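You operate a simulated robot arm through the tools that you are given. There is no shell and no other tool. Be economical: measure what you need, move in short steps, check, and stop when the job is done.

You run a simulated robot arm. Do the job below in one go: nothing can be reset, and whatever is moved stays where it is left.

## Task
Set the three numbered sliders as the marks on the white board show.
Fine: the board is in the cream box on the rails: open the lid to read it, leave the board in and close it again.

Only the result counts: the job must be done as asked and must still hold three seconds after the hand-in. Knocking over, shifting, dropping, spilling or breaking anything else fails it. Lids that push on must go on centred and level and be pressed home; caps that screw on are set level and turned clockwise until they are tight.

## Robot
A 7-joint arm with a two-finger parallel gripper, fixed in place. Base frame: the origin is at the foot of the arm, x ahead of it, y to its left, z up; the work surface is at about z = 860. Lengths are in mm, angles in rad, forces in N, time in s.
With the tool pointing down near the work surface it reaches from about 300 to 700 mm from the base axis. Its first joint turns from -1.152 to 1.152 rad. Payload 1.57 kg.
The tool frame sits at the grasp point between the pads (the TCP): z along the fingers, y along the line on which they close. The tips reach 30 mm beyond it. Largest opening 110 mm; finger width 24, thickness 12; the body of the gripper, 48 by 112 mm, starts 78 mm behind the TCP.
Orientation is that of the tool frame in the base frame, as a unit quaternion [x, y, z, w]. With the fingers straight down and closing along the base's y, the tool's x points along the base's -x, its y along +y and its z along -z.

## Interface
- The arm moves only by the tool move_arm. Its argument "plan" is one flat list of numbers, 7 for each row, row after row: the shift along the tool's x, y, z in units of 40 mm (1.0 is 40 mm), then the turn, a rotation vector about the tool's x, y, z in units of 6 degrees (1.0 is 6 degrees), then the gripper command, from -1 (fully open) to 1 (shut), values between in proportion. In form: [x, y, z, ax, ay, az, gripper, x, y, z, ax, ay, az, gripper, ...]. A call has 1 to 20 rows; each row shifts and turns the commanded pose from where the row before left it, along the tool's axes as they then stand. A call with a number of a shift or a turn outside -1 to 1 is refused whole. Each row takes 0.2 s and may step no farther than 50 mm and 0.15 rad from the row before; otherwise, or with a gripper value out of range, the whole call is refused. Where a pose cannot be reached the arm comes as near as it can. A force on the tool above 60 N (or 10 N above the force at the start of the call, whichever is more), or a blocked arm, ends the call early, and 0.2 s more pass. The fingers move at their own pace (about 108 mm/s each) and stop on an object; they squeeze with about 43 N. The grip force told is the motor's: it shows also when the fingers shut on nothing. Time passes only in rows, and 0.2 s behind the last, so rows that do not move let the fingers close. The reply holds the time, the measured pose of the TCP, the force on the tool along the base axes, the opening and the grip force, in the units named above and with some noise, with the torque about the TCP (base axes, N m) and any sound that the robot's microphone picked up, and new pictures: "pictures" is both (left out), scene, wrist or none.
- Cameras (640 x 400 px; columns grow to the right, rows downward): "scene" is fixed at [162.6, -387.7, 1413.4]; the picture's right is [0.81, -0.58, 0.00], its down [-0.29, -0.41, -0.86] and it looks along [0.50, 0.70, -0.50] (base axes); focal length 376 px, centre (320, 200). "wrist" rides on the gripper at [70, 16, -141] in the tool frame; the picture's right is [-0.23, 0.97, 0.00], its down [-0.86, -0.20, -0.48] and it looks along [-0.47, -0.11, 0.88] (tool axes); focal length 222 px, centre (320, 200). There is no depth. A picture from a camera that has moved, and an enlarged one, comes with that camera's place and axes in the base frame and with its lens.
- zoom(camera, box): a new picture of the part [left, top, right, bottom] of that camera's present view, enlarged. No time passes.
- finish_job(): hands the job in; it is judged then, once.

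Go step by step. Nothing tells you positions but the pictures and the camera data: compare them with the known pose of the tool, close in by small moves and look again before you grip or let go. The budget is 120 turns and 200 pictures, counting those below and the enlarged ones. Unless the task says otherwise, let go and move clear before handing in, and close with one line.

The tools are called after ">>>" as name(argument=value, ...) on one line, values as JSON. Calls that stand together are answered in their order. move_arm: Moves the arm, as the interface text tells. Its arguments: {"type":"object","properties":{"plan":{"type":"array"},"pictures":{"type":"string","enum":["both","scene","wrist","none"]}},"required":["plan"]} The other tools are called the same way: zoom (camera, box) takes an enlarged picture of a part of a camera's view; finish_job () hands the job in.

At the start:

```text
time_s: 0.0
tool_pos: [381.4, 11.1, 1124.3]
tool_rot: [0.0, 1.0, 0.0, 0.0]
ft_force: [0.4, -0.7, 0.8]
wrist_torque: [0.01, 0.02, 0.0]
width: 110.0
gripper_force: 0.1
```

scene: 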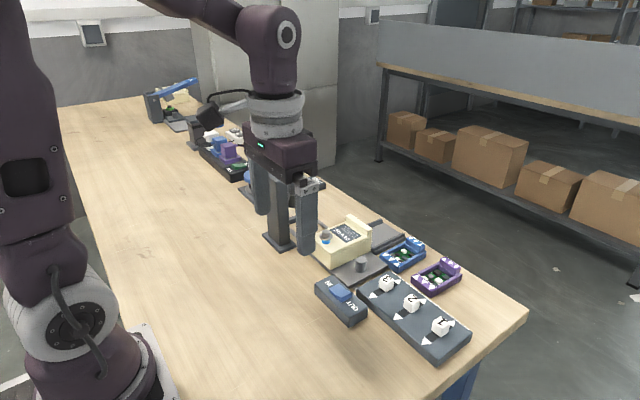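
wrist: 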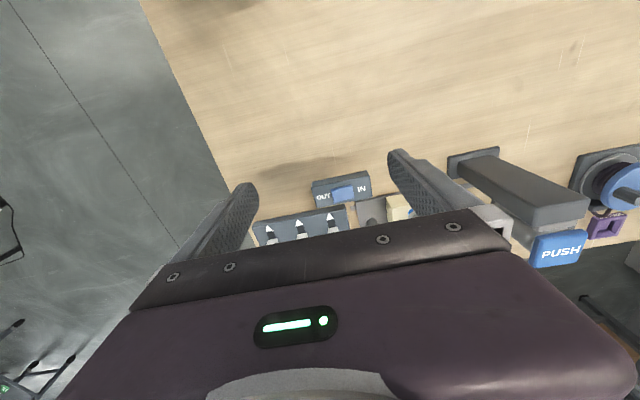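

I see a slider panel, an IN/OUT rocker, and a cream box on rails. I zoom to see the details first.

>>> zoom(camera="scene", box=[300, 200, 480, 370])

>>> zoom(camera="scene", box=[130, 70, 330, 260])

>>> zoom(camera="wrist", box=[240, 140, 640, 290])

```text
2.35 times, centred on (390, 285) of scene
camera zoom: at [162.6, -387.7, 1413.4], right [0.81, -0.58, 0.0], down [-0.29, -0.41, -0.86], along [0.5, 0.7, -0.5], focal length 885 px, centre (155, 0)
```

zoom: 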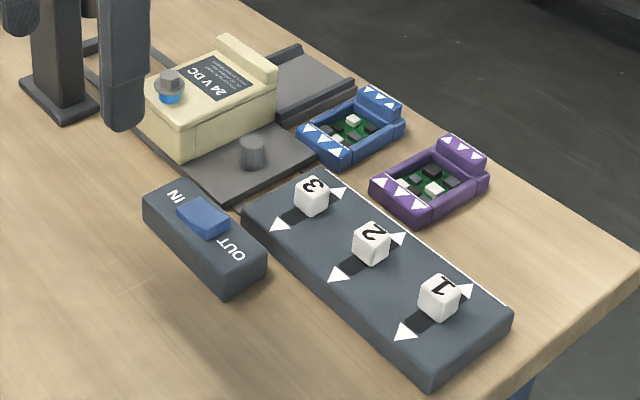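

```text
2.11 times, centred on (230, 165) of scene
camera zoom: at [162.6, -387.7, 1413.4], right [0.81, -0.58, 0.0], down [-0.29, -0.41, -0.86], along [0.5, 0.7, -0.5], focal length 792 px, centre (510, 274)
```

zoom: 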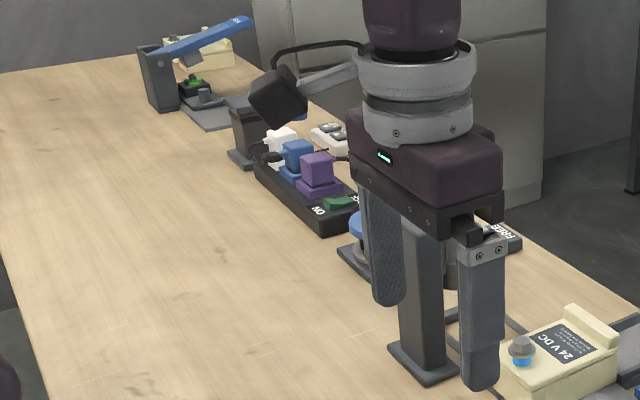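

```text
1.60 times, centred on (440, 215) of wrist
camera zoom: at [312.7, 27.1, 1266.1], right [0.23, 0.97, 0.0], down [0.86, -0.2, 0.48], along [0.47, -0.11, -0.88], focal length 355 px, centre (128, 176)
```

zoom: 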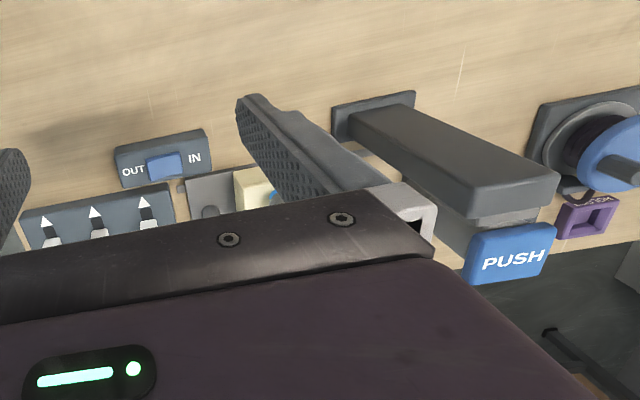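

The box sits around (616,150). I'll lift the arm a bit and shift it for a better wrist view of the box.

>>> move_arm(plan=[0, 0, -1, 0, 0, 0, -1, 0, 0.8, -1, 0, 0, 0, -1, 0, 1, 0, 0, 0, 0, -1, 0, 1, 0, 0, 0, 0, -1, 0, 1, 0, 0, 0, 0, -1])

>>> zoom(camera="scene", box=[260, 190, 420, 300])

>>> zoom(camera="scene", box=[130, 70, 330, 260])

```text
refused: row 2 steps farther than a row can; nothing moved
```

```text
3.64 times, centred on (340, 245) of scene
camera zoom: at [162.6, -387.7, 1413.4], right [0.81, -0.58, 0.0], down [-0.29, -0.41, -0.86], along [0.5, 0.7, -0.5], focal length 1368 px, centre (247, 36)
```

zoom: 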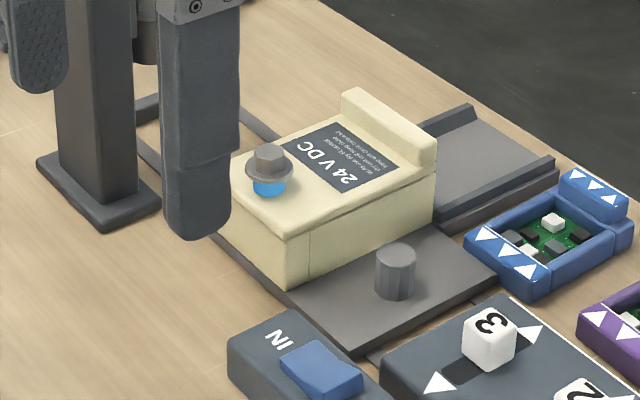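

```text
2.11 times, centred on (230, 165) of scene
camera zoom: at [162.6, -387.7, 1413.4], right [0.81, -0.58, 0.0], down [-0.29, -0.41, -0.86], along [0.5, 0.7, -0.5], focal length 792 px, centre (510, 274)
```

zoom: 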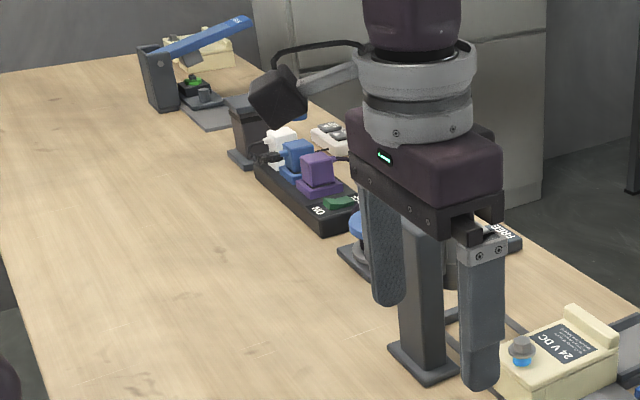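

The box lid has a raised bar at the far end and a knob with a blue collar at the near end. I shift the arm to view it from the wrist.

>>> move_arm(plan=[0, 0, -1, 0, 0, 0, -1, 0, 0, -1, 0, 0, 0, -1, 0, 1, 0, 0, 0, 0, -1, 0, 1, 0, 0, 0, 0, -1, 0, 1, 0, 0, 0, 0, -1, 0, 1, 0, 0, 0, 0, -1])

>>> zoom(camera="scene", box=[260, 190, 420, 300])

```text
time_s: 1.4
tool_pos: [382.2, 170.8, 1202.7]
tool_rot: [0.0, 1.0, 0.0, 0.0]
ft_force: [0.3, 0.2, 0.3]
wrist_torque: [-0.01, 0.04, 0.0]
width: 110.1
gripper_force: 0.0
camera wrist: at [313.2, 187.4, 1344.8], right [0.23, 0.97, 0.0], down [0.86, -0.2, 0.48], along [0.47, -0.11, -0.88], focal length 222 px, centre (320, 200)
```

scene: 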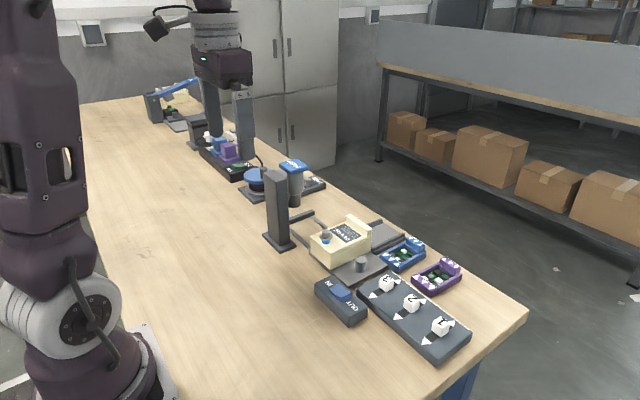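
wrist: 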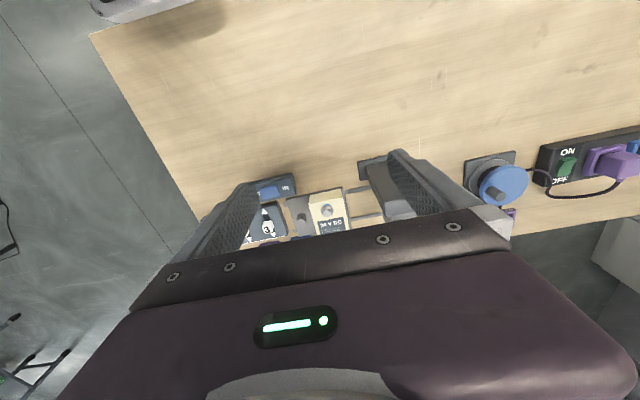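

```text
3.64 times, centred on (340, 245) of scene
camera zoom: at [162.6, -387.7, 1413.4], right [0.81, -0.58, 0.0], down [-0.29, -0.41, -0.86], along [0.5, 0.7, -0.5], focal length 1368 px, centre (247, 36)
```

zoom: 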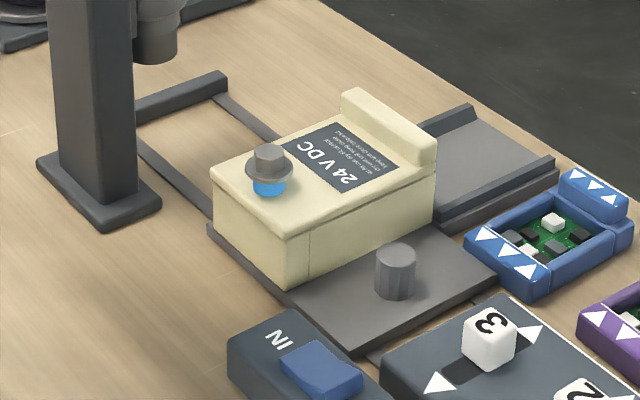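

I go closer and look at the box from the wrist.

>>> move_arm(plan=[-1, 0, 0, 0, 0, 0, -1, -1, 0, 0, 0, 0, 0, -1, -0.5, -0.3, 0, 0, 0, 0, -1, 0, 0, 1, 0, 0, 0, -1, 0, 0, 1, 0, 0, 0, -1], pictures="wrist")

>>> zoom(camera="wrist", box=[220, 120, 440, 260])

```text
time_s: 2.6
tool_pos: [481.0, 156.6, 1125.0]
tool_rot: [-0.001, 1.0, 0.001, 0.001]
ft_force: [0.5, 0.3, 0.1]
wrist_torque: [-0.03, 0.0, 0.0]
width: 109.8
gripper_force: 0.1
camera wrist: at [412.9, 173.3, 1266.6], right [0.23, 0.97, 0.0], down [0.86, -0.2, 0.48], along [0.47, -0.11, -0.88], focal length 222 px, centre (320, 200)
```

wrist: 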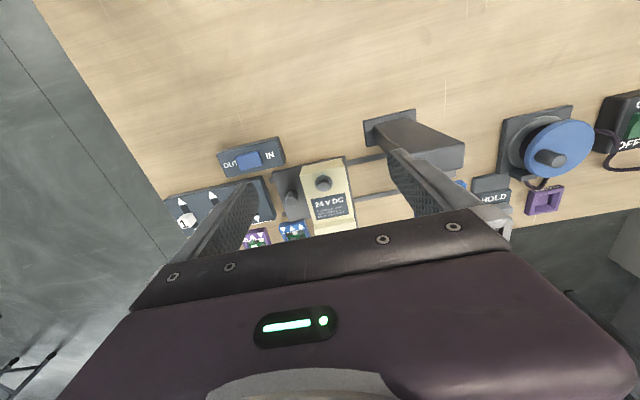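

```text
2.86 times, centred on (330, 190) of wrist
camera zoom: at [412.9, 173.3, 1266.6], right [0.23, 0.97, 0.0], down [0.86, -0.2, 0.48], along [0.47, -0.11, -0.88], focal length 635 px, centre (291, 229)
```

zoom: 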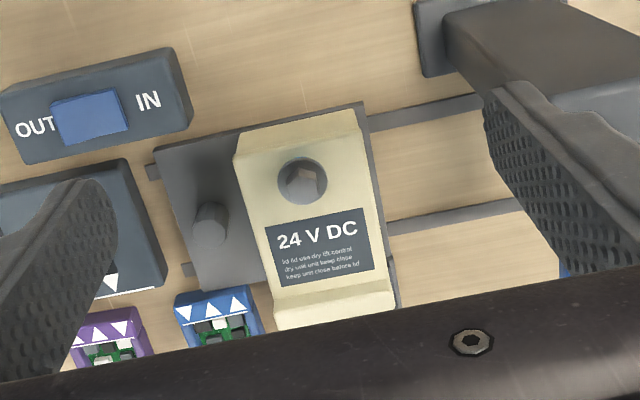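

>>> zoom(camera="scene", box=[190, 130, 340, 260])

>>> zoom(camera="scene", box=[300, 210, 380, 270])

```text
3.08 times, centred on (265, 195) of scene
camera zoom: at [162.6, -387.7, 1413.4], right [0.81, -0.58, 0.0], down [-0.29, -0.41, -0.86], along [0.5, 0.7, -0.5], focal length 1157 px, centre (489, 215)
```

zoom: 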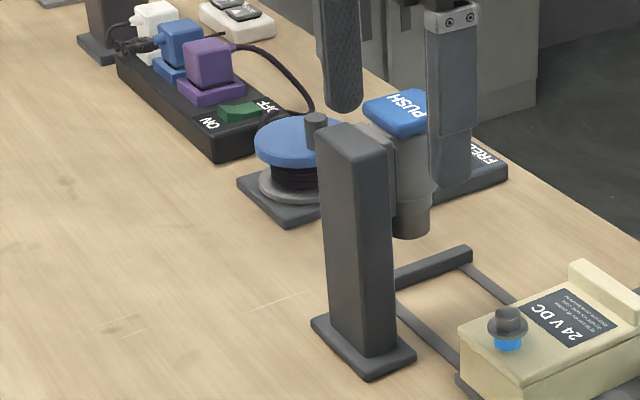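

```text
6.67 times, centred on (340, 240) of scene
camera zoom: at [162.6, -387.7, 1413.4], right [0.81, -0.58, 0.0], down [-0.29, -0.41, -0.86], along [0.5, 0.7, -0.5], focal length 2508 px, centre (187, -67)
```

zoom: 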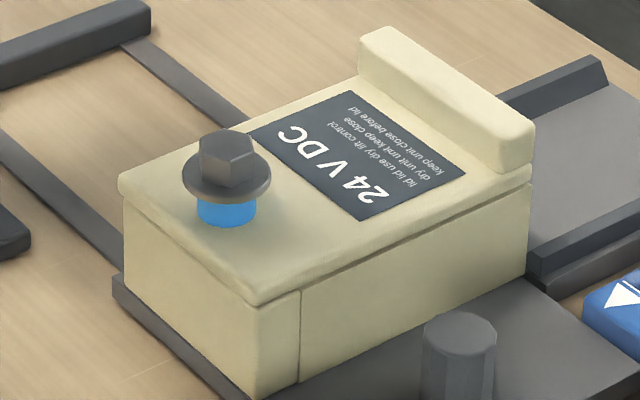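

>>> zoom(camera="scene", box=[305, 265, 385, 335])

>>> zoom(camera="wrist", box=[210, 120, 300, 180])

>>> zoom(camera="wrist", box=[350, 100, 530, 220])

```text
5.71 times, centred on (345, 300) of scene
camera zoom: at [162.6, -387.7, 1413.4], right [0.81, -0.58, 0.0], down [-0.29, -0.41, -0.86], along [0.5, 0.7, -0.5], focal length 2149 px, centre (177, -371)
```

zoom: 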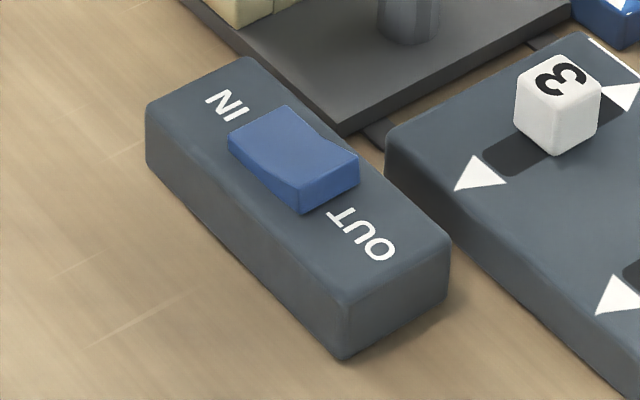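

```text
6.67 times, centred on (255, 150) of wrist
camera zoom: at [412.9, 173.3, 1266.6], right [0.23, 0.97, 0.0], down [0.86, -0.2, 0.48], along [0.47, -0.11, -0.88], focal length 1481 px, centre (753, 533)
```

zoom: 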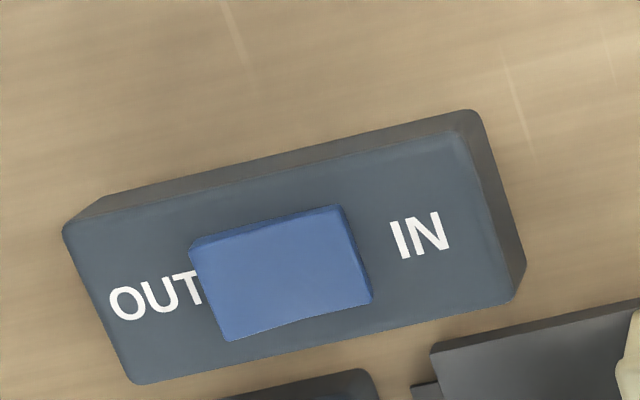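

```text
3.33 times, centred on (440, 160) of wrist
camera zoom: at [412.9, 173.3, 1266.6], right [0.23, 0.97, 0.0], down [0.86, -0.2, 0.48], along [0.47, -0.11, -0.88], focal length 740 px, centre (-80, 333)
```

zoom: 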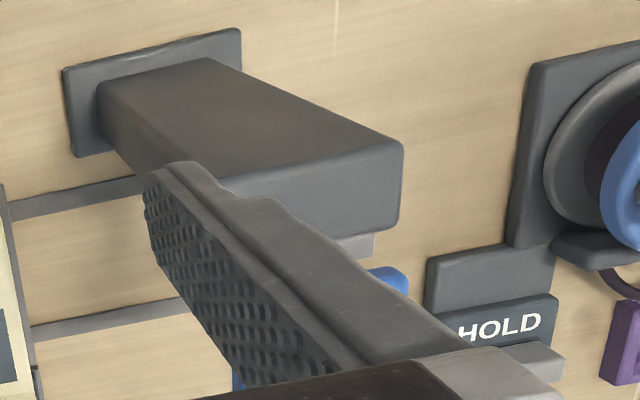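

The box spans roughly x 546–665, y 112–192 with its top at z≈911, and the hex screw is at about (566,153). There is a driver on a post at y≈262 (rocker IN pressed). I'll move above the screw and look.

>>> move_arm(plan=[-1, 0, 0, 0, 0, 0, 0, -1, -0.1, 0, 0, 0, 0, 0, -0.1, 0, 1, 0, 0, 0, 0, 0, 0, 1, 0, 0, 0, 0, 0, 0, 1, 0, 0, 0, 0, 0, 0, 0.4, 0, 0, 0, 0])

>>> zoom(camera="scene", box=[270, 170, 390, 270])

```text
time_s: 4.0
tool_pos: [566.6, 155.4, 988.2]
tool_rot: [0.0, 1.0, 0.0, 0.0]
ft_force: [0.0, 0.7, 0.4]
wrist_torque: [0.0, 0.0, 0.01]
width: 54.8
gripper_force: 0.2
camera wrist: at [497.6, 172.0, 1129.8], right [0.23, 0.97, 0.0], down [0.85, -0.2, 0.48], along [0.47, -0.11, -0.88], focal length 222 px, centre (320, 200)
```

scene: 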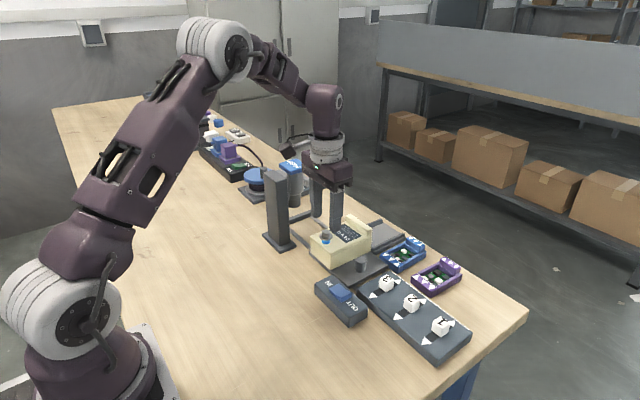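
wrist: 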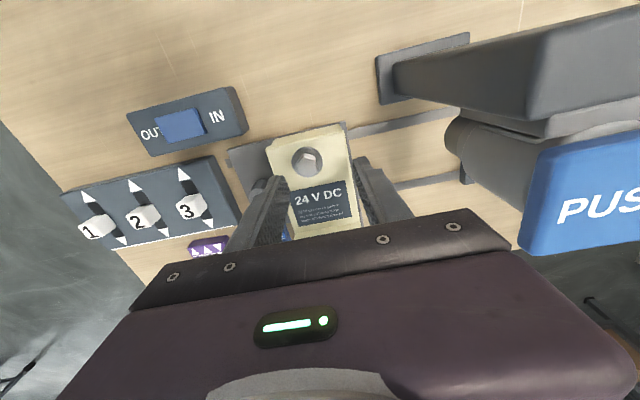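

```text
4.00 times, centred on (330, 220) of scene
camera zoom: at [162.6, -387.7, 1413.4], right [0.81, -0.58, 0.0], down [-0.29, -0.41, -0.86], along [0.5, 0.7, -0.5], focal length 1504 px, centre (280, 120)
```

zoom: 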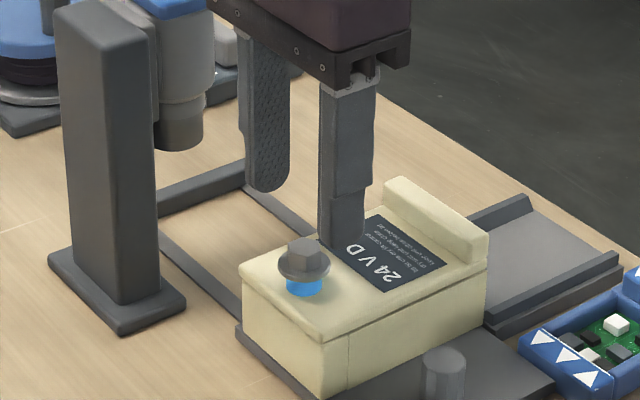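

>>> zoom(camera="wrist", box=[220, 110, 380, 230])

```text
3.33 times, centred on (300, 170) of wrist
camera zoom: at [497.6, 172.0, 1129.8], right [0.23, 0.97, 0.0], down [0.85, -0.2, 0.48], along [0.47, -0.11, -0.88], focal length 740 px, centre (387, 300)
```

zoom: 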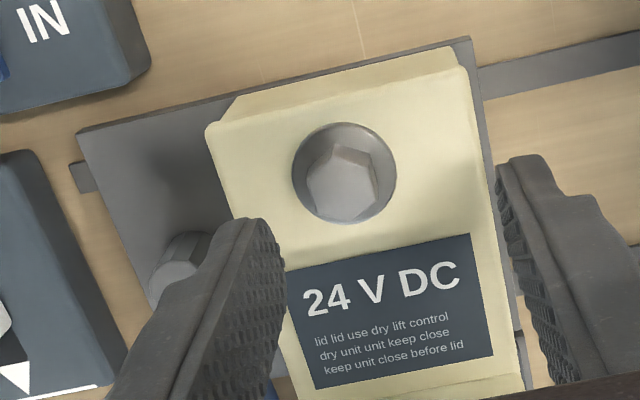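

Wrist view puts the knob at about (563,145). I shift there, descend to flange height, close, and check for lift.

>>> move_arm(plan=[0.08, -0.25, 0, 0, 0, 0, 0, 0, 0, 0.5, 0, 0, 0, 0, 0, 0, 0.45, 0, 0, 0, 0, 0, 0, 0, 0, 0, 0, 0])

>>> zoom(camera="scene", box=[290, 190, 370, 260])

>>> zoom(camera="wrist", box=[220, 110, 380, 230])

```text
time_s: 5.0
tool_pos: [563.3, 143.5, 950.2]
tool_rot: [0.0, 1.0, 0.0, 0.001]
ft_force: [-0.3, -0.3, -0.1]
wrist_torque: [0.0, 0.01, 0.02]
width: 54.9
gripper_force: 0.1
camera wrist: at [493.8, 161.6, 1092.4], right [0.23, 0.97, 0.0], down [0.86, -0.2, 0.48], along [0.47, -0.11, -0.88], focal length 222 px, centre (320, 200)
```

scene: 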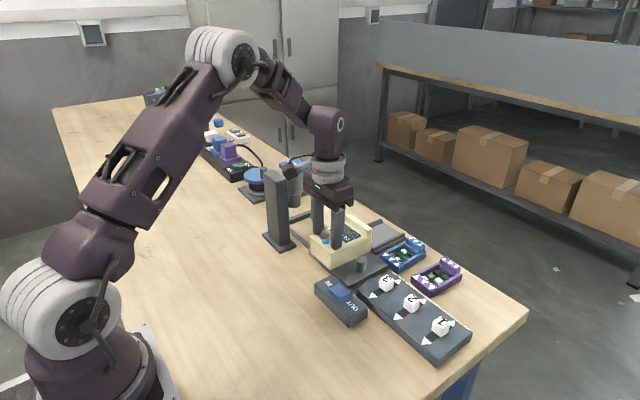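
wrist: 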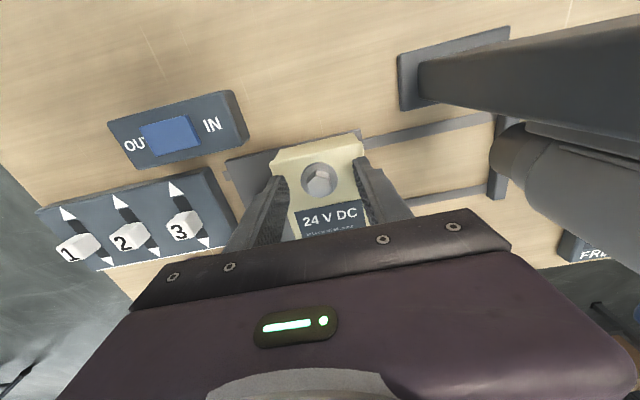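

```text
5.71 times, centred on (330, 225) of scene
camera zoom: at [162.6, -387.7, 1413.4], right [0.81, -0.58, 0.0], down [-0.29, -0.41, -0.86], along [0.5, 0.7, -0.5], focal length 2149 px, centre (263, 57)
```

zoom: 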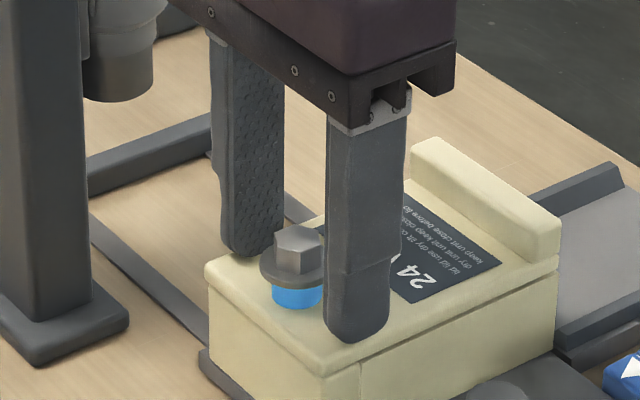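

```text
3.33 times, centred on (300, 170) of wrist
camera zoom: at [493.8, 161.6, 1092.4], right [0.23, 0.97, 0.0], down [0.86, -0.2, 0.48], along [0.47, -0.11, -0.88], focal length 740 px, centre (387, 300)
```

zoom: 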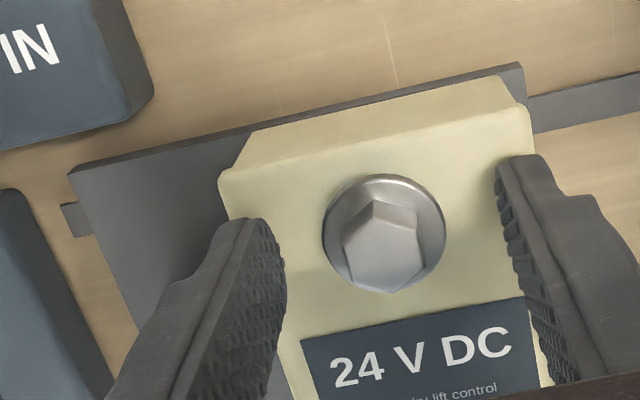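

>>> move_arm(plan=[0, 0, 0, 0, 0, 0, 0.36, 0, 0, 0, 0, 0, 0, 0.36], pictures="none")

>>> zoom(camera="wrist", box=[240, 130, 400, 230])

>>> zoom(camera="scene", box=[290, 190, 370, 260])

```text
time_s: 5.6
tool_pos: [563.3, 144.2, 951.9]
tool_rot: [0.0, 1.0, 0.0, 0.0]
ft_force: [0.1, 0.8, 0.2]
wrist_torque: [0.0, -0.01, 0.03]
width: 35.3
gripper_force: 0.1
```

```text
4.00 times, centred on (320, 180) of wrist
camera zoom: at [493.8, 161.6, 1092.6], right [0.23, 0.97, 0.0], down [0.86, -0.2, 0.48], along [0.47, -0.11, -0.88], focal length 888 px, centre (320, 280)
```

zoom: 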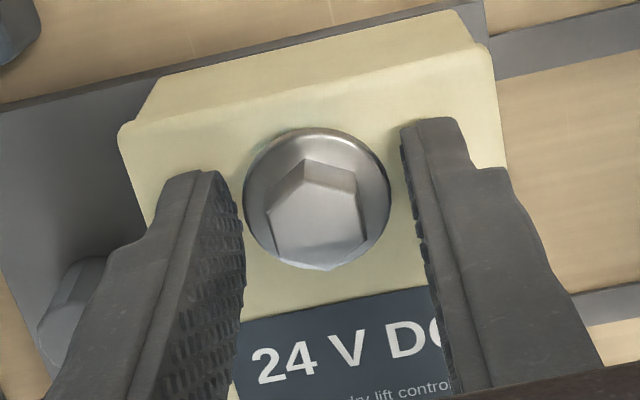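

```text
5.71 times, centred on (330, 225) of scene
camera zoom: at [162.6, -387.7, 1413.4], right [0.81, -0.58, 0.0], down [-0.29, -0.41, -0.86], along [0.5, 0.7, -0.5], focal length 2149 px, centre (263, 57)
```

zoom: 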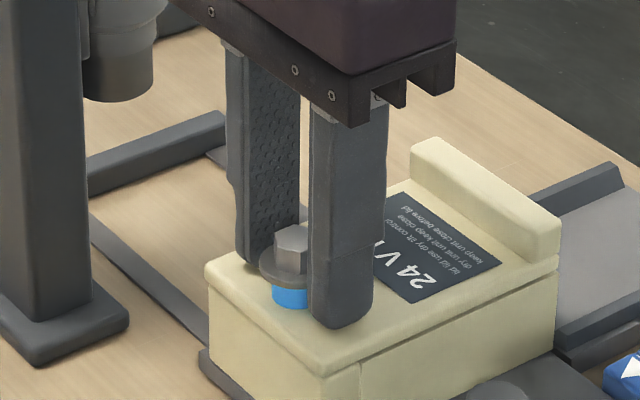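

>>> move_arm(plan=[0, 0, 0, 0, 0, 0, 0.6, 0, 0, 0, 0, 0, 0, 0.8, 0, 0, -0.1, 0, 0, 0, 0.8, 0, 0, -0.1, 0, 0, 0, 0.8], pictures="none")

>>> zoom(camera="scene", box=[290, 190, 370, 260])

```text
time_s: 6.6
tool_pos: [562.5, 146.1, 956.2]
tool_rot: [0.0, 1.0, 0.0, -0.002]
ft_force: [0.5, 1.5, -25.5]
wrist_torque: [0.05, 0.07, 0.01]
width: 28.5
gripper_force: 38.3
```

```text
5.71 times, centred on (330, 225) of scene
camera zoom: at [163.0, -387.5, 1413.4], right [0.81, -0.58, 0.0], down [-0.29, -0.41, -0.86], along [0.5, 0.7, -0.5], focal length 2149 px, centre (263, 57)
```

zoom: 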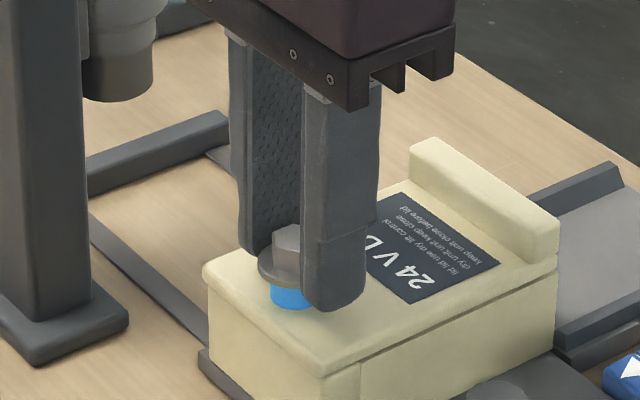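

The lid resists with about 25 N, so it's held by the screw. I ease back down and test a small counter-clockwise turn.

>>> move_arm(plan=[0, 0, 0.13, 0, 0, 0, 0.8, 0, 0, 0, 0, 0, -1, 0.8, 0, 0, 0, 0, 0, -1, 0.8, 0, 0, 0, 0, 0, -1, 0.8, 0, 0, 0, 0, 0, -1, 0.8], pictures="none")

>>> zoom(camera="scene", box=[290, 190, 370, 260])

```text
time_s: 7.8
tool_pos: [562.3, 146.3, 953.2]
tool_rot: [-0.21, 0.978, 0.001, 0.0]
ft_force: [-0.7, 16.2, 4.6]
wrist_torque: [0.33, -0.12, -0.78]
width: 26.3
gripper_force: 37.4
```

```text
5.71 times, centred on (330, 225) of scene
camera zoom: at [162.5, -387.3, 1413.5], right [0.81, -0.58, 0.0], down [-0.29, -0.41, -0.86], along [0.5, 0.7, -0.5], focal length 2149 px, centre (263, 57)
```

zoom: 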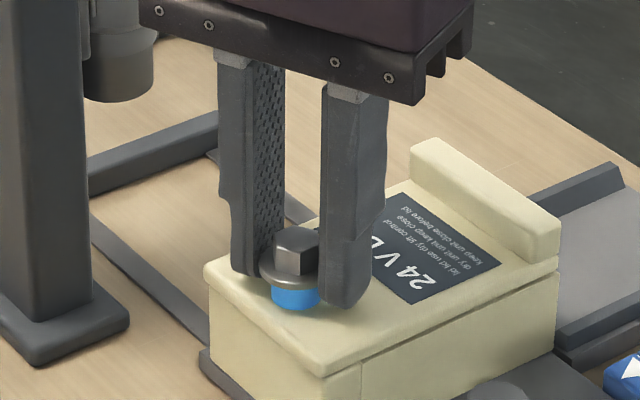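

>>> move_arm(plan=[0, 0, 0, 0, 0, 0, 0.3, 0, 0, 0, 0, 0, 0, 0.2, 0, 0, 0, 0, 0, 1, 0.1, 0, 0, 0, 0, 0, 1, 0, 0, 0, 0, 0, 0, 1, 0, 0, 0, 0, 0, 0, 1, 0], pictures="none")

>>> zoom(camera="wrist", box=[220, 110, 380, 230])

>>> zoom(camera="scene", box=[290, 190, 370, 260])

```text
time_s: 9.2
tool_pos: [562.5, 144.6, 953.7]
tool_rot: [0.001, 1.0, 0.0, 0.0]
ft_force: [0.8, 0.0, 0.3]
wrist_torque: [-0.01, 0.02, -0.01]
width: 54.9
gripper_force: 0.0
```

```text
3.33 times, centred on (300, 170) of wrist
camera zoom: at [493.5, 161.4, 1094.8], right [0.23, 0.97, 0.0], down [0.85, -0.2, 0.48], along [0.47, -0.11, -0.88], focal length 740 px, centre (387, 300)
```

zoom: 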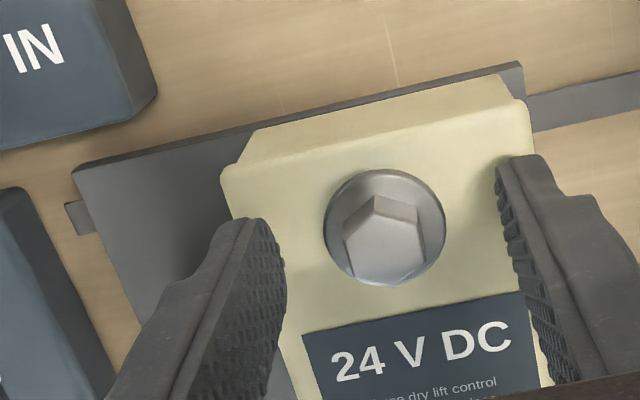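

```text
5.71 times, centred on (330, 225) of scene
camera zoom: at [162.6, -387.7, 1413.4], right [0.81, -0.58, 0.0], down [-0.29, -0.41, -0.86], along [0.5, 0.7, -0.5], focal length 2149 px, centre (263, 57)
```

zoom: 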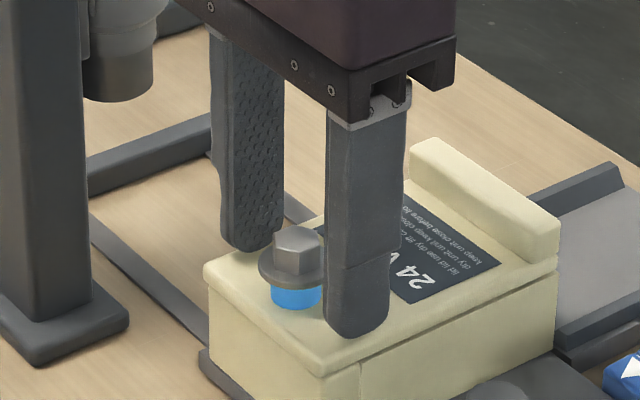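

The screw doesn't turn by hand, so I'll use the driver: press the rocker to OUT, slide the box under it, and push. First I move above the rocker's OUT end.

>>> move_arm(plan=[0, 0, -0.75, 0, 0, 0, 0, 0, 0, -0.75, 0, 0, 0, 0.5, 0.7, -0.6, 0, 0, 0, 0, 1, 0.7, -0.7, 0, 0, 0, 0, 1, 0, -1, 0, 0, 0, 0, 1, 0, -1, 0, 0, 0, 0, 1, 0, 0, 0.5, 0, 0, 0, 1, 0, 0, 0.5, 0, 0, 0, 1])

>>> zoom(camera="wrist", box=[240, 110, 400, 230])

>>> zoom(camera="scene", box=[300, 240, 400, 330])

```text
time_s: 11.0
tool_pos: [506.6, 14.2, 975.6]
tool_rot: [0.0, 1.0, 0.001, 0.0]
ft_force: [-0.2, 0.3, 0.8]
wrist_torque: [0.02, -0.02, -0.01]
width: 0.0
gripper_force: 21.3
camera wrist: at [437.7, 29.0, 1116.7], right [0.23, 0.97, 0.0], down [0.85, -0.2, 0.48], along [0.47, -0.11, -0.88], focal length 222 px, centre (320, 200)
```

scene: 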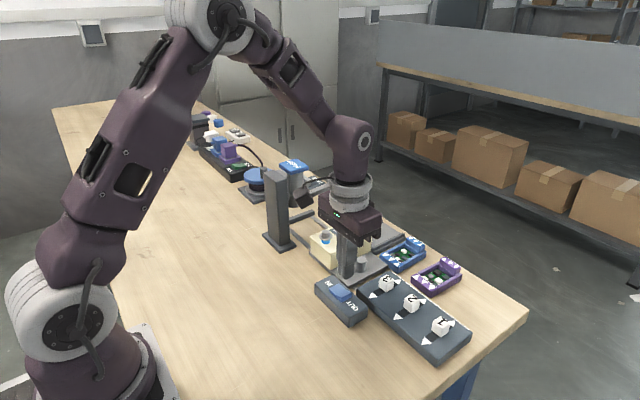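
wrist: 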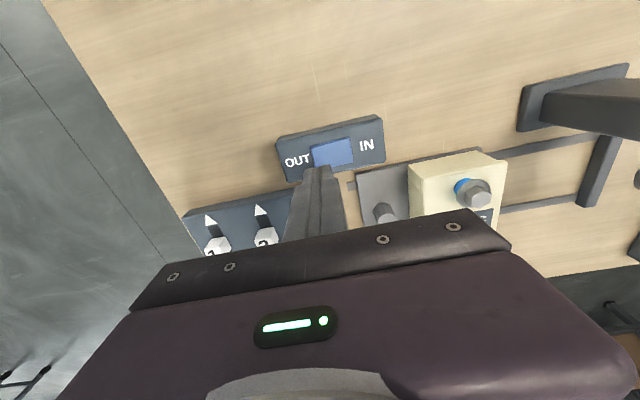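

```text
3.33 times, centred on (320, 170) of wrist
camera zoom: at [437.7, 29.0, 1116.7], right [0.23, 0.97, 0.0], down [0.85, -0.2, 0.48], along [0.47, -0.11, -0.88], focal length 740 px, centre (320, 300)
```

zoom: 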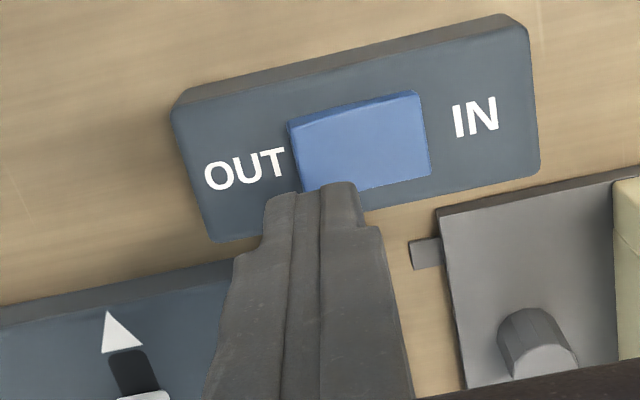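

```text
4.44 times, centred on (350, 285) of scene
camera zoom: at [162.6, -387.7, 1413.4], right [0.81, -0.58, 0.0], down [-0.29, -0.41, -0.86], along [0.5, 0.7, -0.5], focal length 1672 px, centre (187, -178)
```

zoom: 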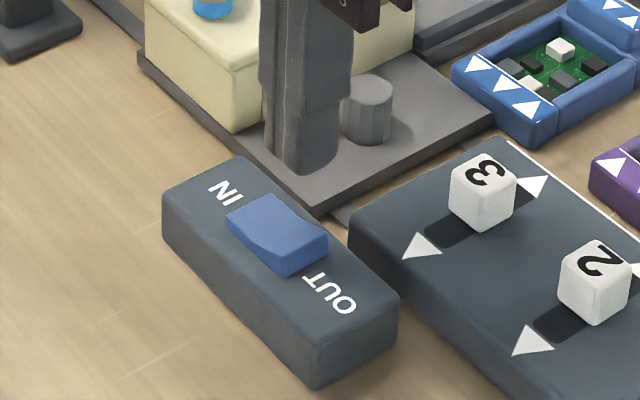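

The alignment with the rocker's OUT end is good (its blue cap spans y 6–45 at x≈506). I press down.

>>> move_arm(plan=[0, -0.05, 0.7, 0, 0, 0, 1, 0, 0, 0.4, 0, 0, 0, 1, 0, 0, 0.2, 0, 0, 0, 1, 0, 0, 0.2, 0, 0, 0, 1], pictures="none")

>>> zoom(camera="scene", box=[300, 240, 400, 330])

```text
time_s: 11.8
tool_pos: [505.5, 7.3, 928.7]
tool_rot: [0.0, 1.0, 0.0, 0.002]
ft_force: [-11.9, 0.9, 26.4]
wrist_torque: [0.29, 0.42, 0.11]
width: 0.2
gripper_force: 21.3
heard: click
stopped in row 3: the force on the tool passed its limit at 86 N (the readings are from after the stop); the commanded pose is now the measured one
```

```text
4.44 times, centred on (350, 285) of scene
camera zoom: at [161.8, -387.7, 1413.5], right [0.81, -0.58, 0.0], down [-0.29, -0.41, -0.86], along [0.5, 0.7, -0.5], focal length 1672 px, centre (187, -178)
```

zoom: 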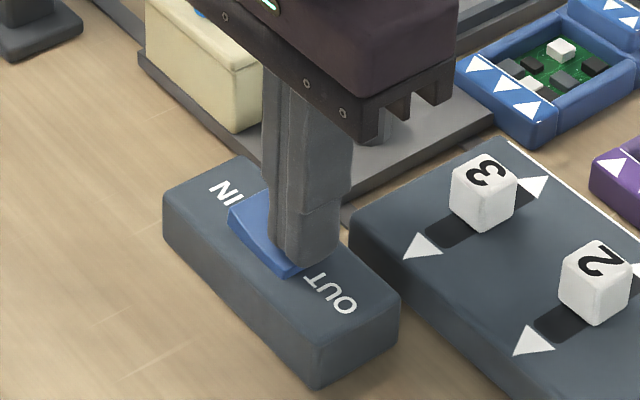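

The rocker clicked over to OUT. Next I go above the sled's peg and turn the gripper 90° counter-clockwise so that it closes along x.

>>> move_arm(plan=[0, 0, -1, 0, 0, 0, 1, 0, 0, -1, 0, 0, 0, 0.5, -0.85, 0.55, 0, 0, 0, 0, 0, -0.85, 0.55, 0, 0, 0, 0, 0, -0.8, 0.5, 0, 0, 0, 0, 0, 0, 0, 0, 0, 0, -1, 0, 0, 0, 0, 0, 0, -1, 0, 0, 0, 0, 0, 0, -1, 0, 0, 0, 0, 0, 0, -1, 0, 0, 0, 0, 0, 0, -1, 0, 0, 0, 0, 0, 0, -1, 0, 0, 0, 0, 0, 0, -1, 0, 0, 0, 0, 0, 0, -1, 0, 0, 0, 0, 0, 0, -1, 0, 0, 0, 0, 0, 0, -1, 0, 0, 0, 0, 0, 0, -1, 0, 0, 0, 0, 0, 0, -1, 0, 0, 0, 0, 0, 0, -1, 0, 0, 0, 0, 0, 0, -1, 0, 0, 0, 0, 0, 0, -1, 0])

>>> zoom(camera="wrist", box=[220, 110, 420, 230])

>>> zoom(camera="scene", box=[290, 210, 400, 330])

```text
time_s: 16.0
tool_pos: [606.2, 71.9, 1006.7]
tool_rot: [0.708, -0.707, 0.001, -0.001]
ft_force: [-0.9, 0.1, 0.4]
wrist_torque: [-0.01, -0.03, 0.02]
width: 55.1
gripper_force: 0.1
camera wrist: at [590.7, 2.8, 1148.9], right [-0.97, 0.23, 0.0], down [0.2, 0.86, 0.48], along [0.11, 0.46, -0.88], focal length 222 px, centre (320, 200)
```

scene: 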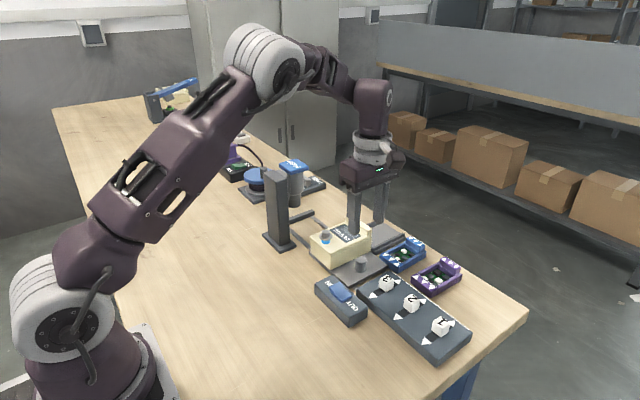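
wrist: 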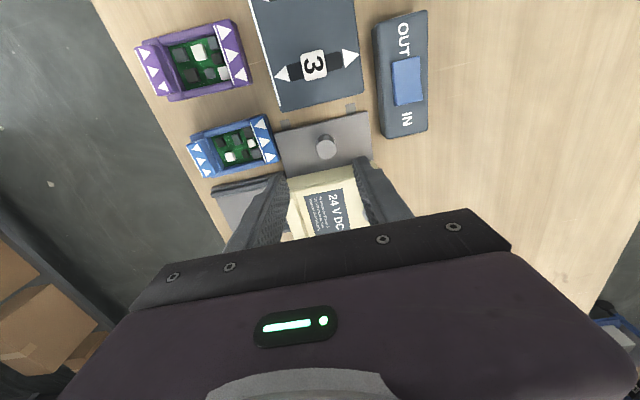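

```text
3.20 times, centred on (320, 170) of wrist
camera zoom: at [590.7, 2.8, 1148.9], right [-0.97, 0.23, 0.0], down [0.2, 0.86, 0.48], along [0.11, 0.46, -0.88], focal length 711 px, centre (320, 296)
```

zoom: 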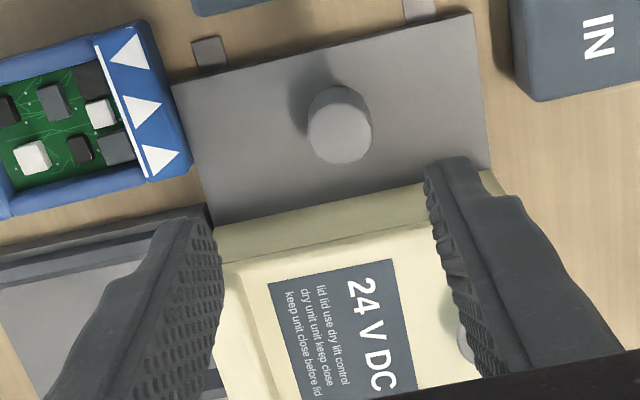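

```text
3.33 times, centred on (345, 270) of scene
camera zoom: at [162.6, -387.7, 1413.4], right [0.81, -0.58, 0.0], down [-0.29, -0.41, -0.86], along [0.5, 0.7, -0.5], focal length 1254 px, centre (237, -33)
```

zoom: 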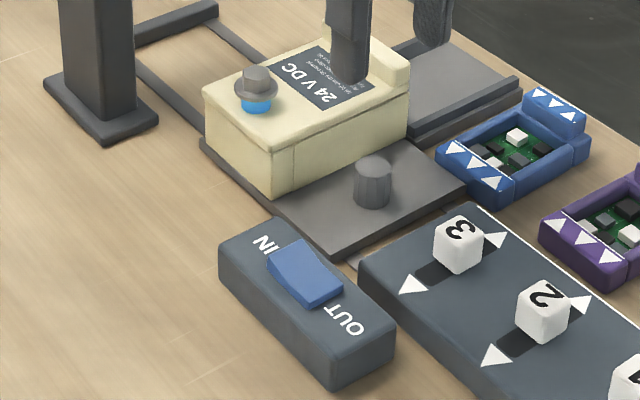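

The rocker now shows OUT, and the peg is at about (601,72). I descend partway and re-check.

>>> move_arm(plan=[0, 0.1, 0.9, 0, 0, 0, 0, 0, 0, 0.9, 0, 0, 0, 0], pictures="none")

>>> zoom(camera="wrist", box=[220, 110, 420, 230])

>>> zoom(camera="scene", box=[300, 220, 400, 300])

```text
time_s: 16.6
tool_pos: [603.7, 72.8, 934.9]
tool_rot: [0.708, -0.706, 0.002, 0.0]
ft_force: [0.8, -0.7, -0.8]
wrist_torque: [0.02, -0.01, 0.01]
width: 54.9
gripper_force: 0.0
```

```text
3.20 times, centred on (320, 170) of wrist
camera zoom: at [587.2, 3.5, 1077.7], right [-0.97, 0.23, 0.0], down [0.2, 0.86, 0.48], along [0.11, 0.46, -0.88], focal length 711 px, centre (320, 296)
```

zoom: 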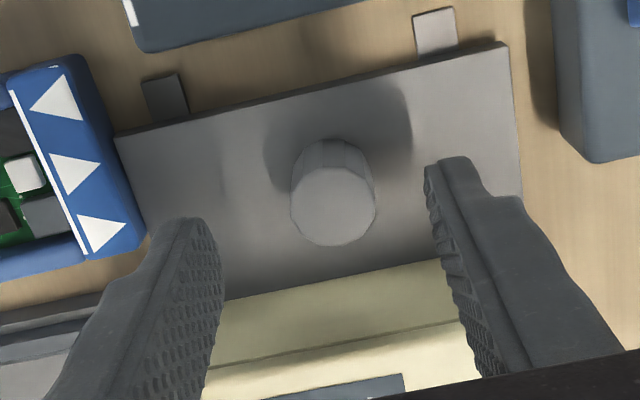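

```text
5.00 times, centred on (350, 260) of scene
camera zoom: at [162.6, -387.7, 1413.4], right [0.81, -0.58, 0.0], down [-0.29, -0.41, -0.86], along [0.5, 0.7, -0.5], focal length 1881 px, centre (170, -100)
```

zoom: 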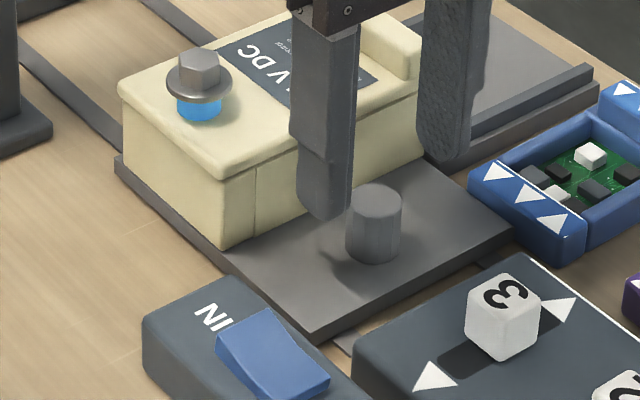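

>>> move_arm(plan=[0, 0.06, 0.4, 0, 0, 0, 0, 0, 0, 0.3, 0, 0, 0, 0.2, 0, 0, 0, 0, 0, 0, 0.6, 0, 0, 0, 0, 0, 0, 0.9, 0, 0, 0, 0, 0, 0, 0.9], pictures="none")

>>> zoom(camera="scene", box=[300, 220, 400, 300])

```text
time_s: 17.8
tool_pos: [601.2, 72.7, 906.8]
tool_rot: [0.707, -0.707, 0.001, 0.0]
ft_force: [-8.7, -0.2, -1.4]
wrist_torque: [-0.08, 0.64, 0.02]
width: 23.5
gripper_force: 35.8
```

```text
5.00 times, centred on (350, 260) of scene
camera zoom: at [162.4, -387.7, 1413.4], right [0.81, -0.58, 0.0], down [-0.29, -0.41, -0.86], along [0.5, 0.7, -0.5], focal length 1881 px, centre (170, -100)
```

zoom: 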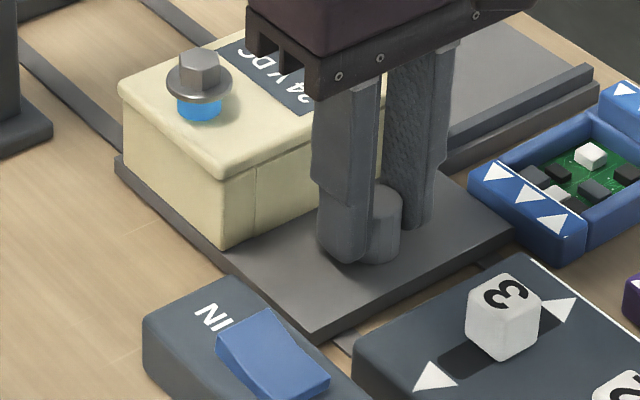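

The peg is gripped. I slide the sled along +y in small steps toward the driver.

>>> move_arm(plan=[-0.2, 0.03, 0, 0, 0, 0, 0.9, -0.4, 0, 0, 0, 0, 0, 0.9, -0.5, 0, 0, 0, 0, 0, 0.9, -0.5, 0, 0, 0, 0, 0, 0.9], pictures="scene")

>>> zoom(camera="scene", box=[250, 170, 390, 280])

```text
time_s: 18.8
tool_pos: [599.8, 137.3, 907.1]
tool_rot: [-0.707, 0.707, -0.001, 0.0]
ft_force: [-5.6, 0.4, -10.8]
wrist_torque: [0.76, 0.52, 0.17]
width: 23.4
gripper_force: 35.8
```

scene: 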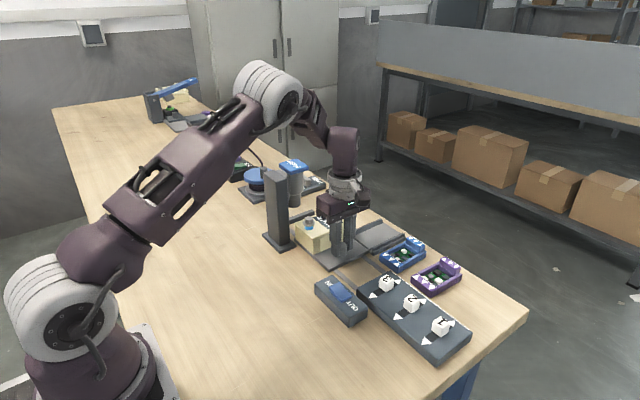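

```text
3.64 times, centred on (320, 225) of scene
camera zoom: at [162.6, -387.7, 1413.4], right [0.81, -0.58, 0.0], down [-0.29, -0.41, -0.86], along [0.5, 0.7, -0.5], focal length 1368 px, centre (320, 109)
```

zoom: 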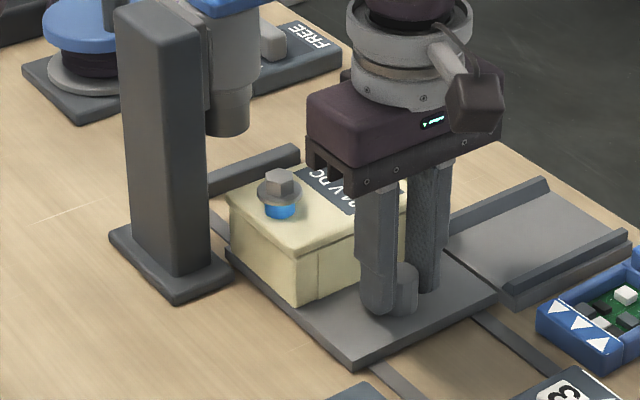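

>>> move_arm(plan=[-0.4, 0, 0, 0, 0, 0, 0.9, -0.4, 0, 0, 0, 0, 0, 0.9, -0.2, 0, 0, 0, 0, 0, 0.9], pictures="none")

>>> zoom(camera="scene", box=[250, 150, 390, 270])

>>> zoom(camera="wrist", box=[0, 0, 640, 400])

```text
time_s: 19.6
tool_pos: [601.0, 177.8, 908.2]
tool_rot: [0.707, -0.707, 0.002, 0.0]
ft_force: [-1.2, 0.0, -11.6]
wrist_torque: [-0.53, 0.5, 0.05]
width: 23.9
gripper_force: 35.9
```

```text
3.33 times, centred on (320, 210) of scene
camera zoom: at [162.8, -387.6, 1413.4], right [0.81, -0.58, 0.0], down [-0.29, -0.41, -0.86], along [0.5, 0.7, -0.5], focal length 1254 px, centre (320, 167)
```

zoom: 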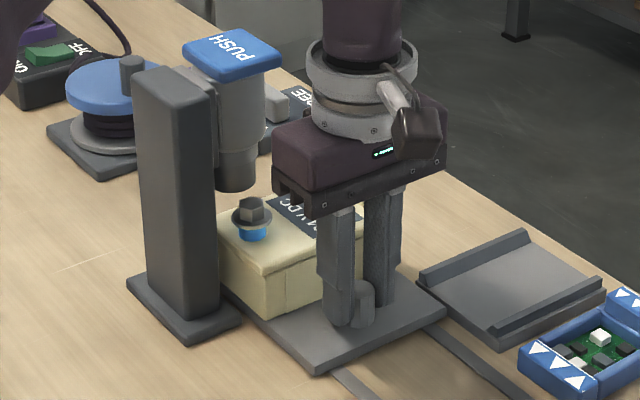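

```text
1.00 times, centred on (320, 200) of wrist (not enlarged: the box is as wide or as high as the picture)
camera zoom: at [583.9, 107.5, 1049.2], right [-0.97, 0.23, 0.0], down [0.2, 0.86, 0.48], along [0.11, 0.47, -0.88], focal length 222 px, centre (320, 200)
```

zoom: 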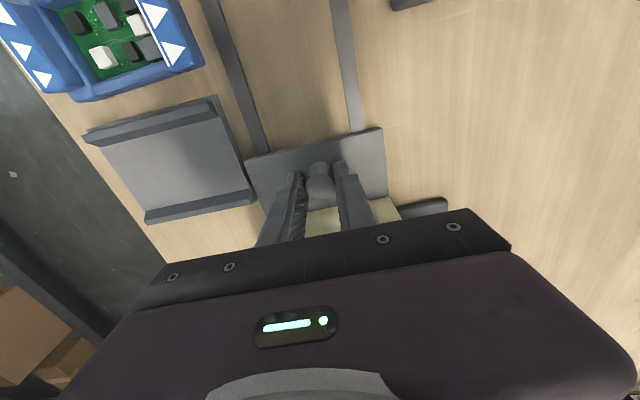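

>>> move_arm(plan=[-0.15, 0, 0, 0, 0, 0, 0.9, -0.1, 0, 0, 0, 0, 0, 0.9, -0.1, 0, 0, 0, 0, 0, 0.9, -0.1, 0, 0, 0, 0, 0, 0.9], pictures="none")

>>> zoom(camera="scene", box=[250, 150, 390, 270])

```text
time_s: 20.6
tool_pos: [600.1, 195.4, 908.2]
tool_rot: [0.707, -0.707, 0.003, -0.002]
ft_force: [3.2, 0.6, -3.4]
wrist_torque: [-0.5, 0.41, 0.04]
width: 23.7
gripper_force: 35.9
```

```text
3.33 times, centred on (320, 210) of scene
camera zoom: at [162.7, -387.6, 1413.4], right [0.81, -0.58, 0.0], down [-0.29, -0.41, -0.86], along [0.5, 0.7, -0.5], focal length 1254 px, centre (320, 167)
```

zoom: 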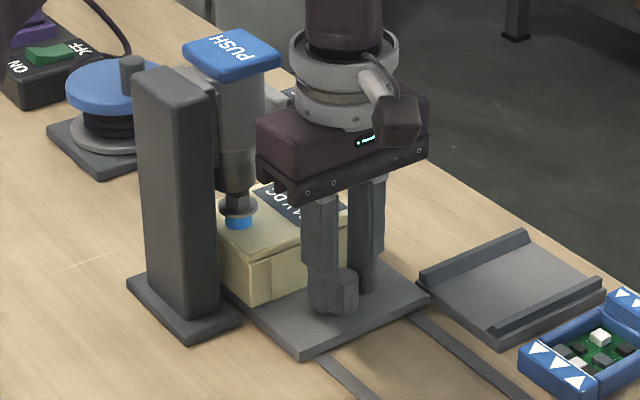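

The screw now looks aligned under the driver. I nudge on to see if there's a stop.

>>> move_arm(plan=[-0.05, 0, 0, 0, 0, 0, 0.9, -0.05, 0, 0, 0, 0, 0, 0.9, 0, 0, 0, 0, 0, 0, 0.9], pictures="none")

>>> zoom(camera="scene", box=[270, 170, 340, 240])

```text
time_s: 21.4
tool_pos: [600.3, 198.4, 907.5]
tool_rot: [0.707, -0.707, 0.001, -0.002]
ft_force: [5.9, 2.0, 4.7]
wrist_torque: [-0.34, 0.33, 0.06]
width: 23.7
gripper_force: 35.6
```

```text
5.71 times, centred on (305, 205) of scene
camera zoom: at [162.7, -387.7, 1413.4], right [0.81, -0.58, 0.0], down [-0.29, -0.41, -0.86], along [0.5, 0.7, -0.5], focal length 2149 px, centre (406, 171)
```

zoom: 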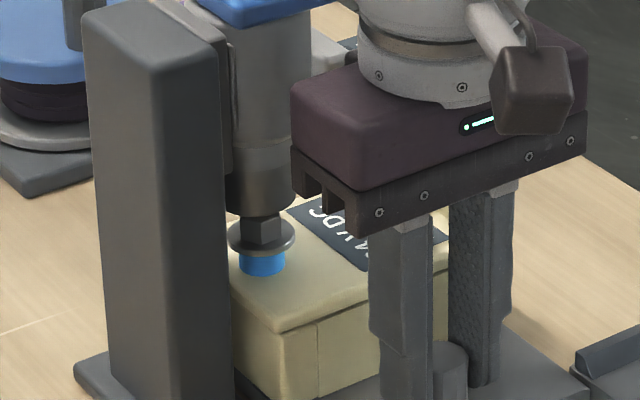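

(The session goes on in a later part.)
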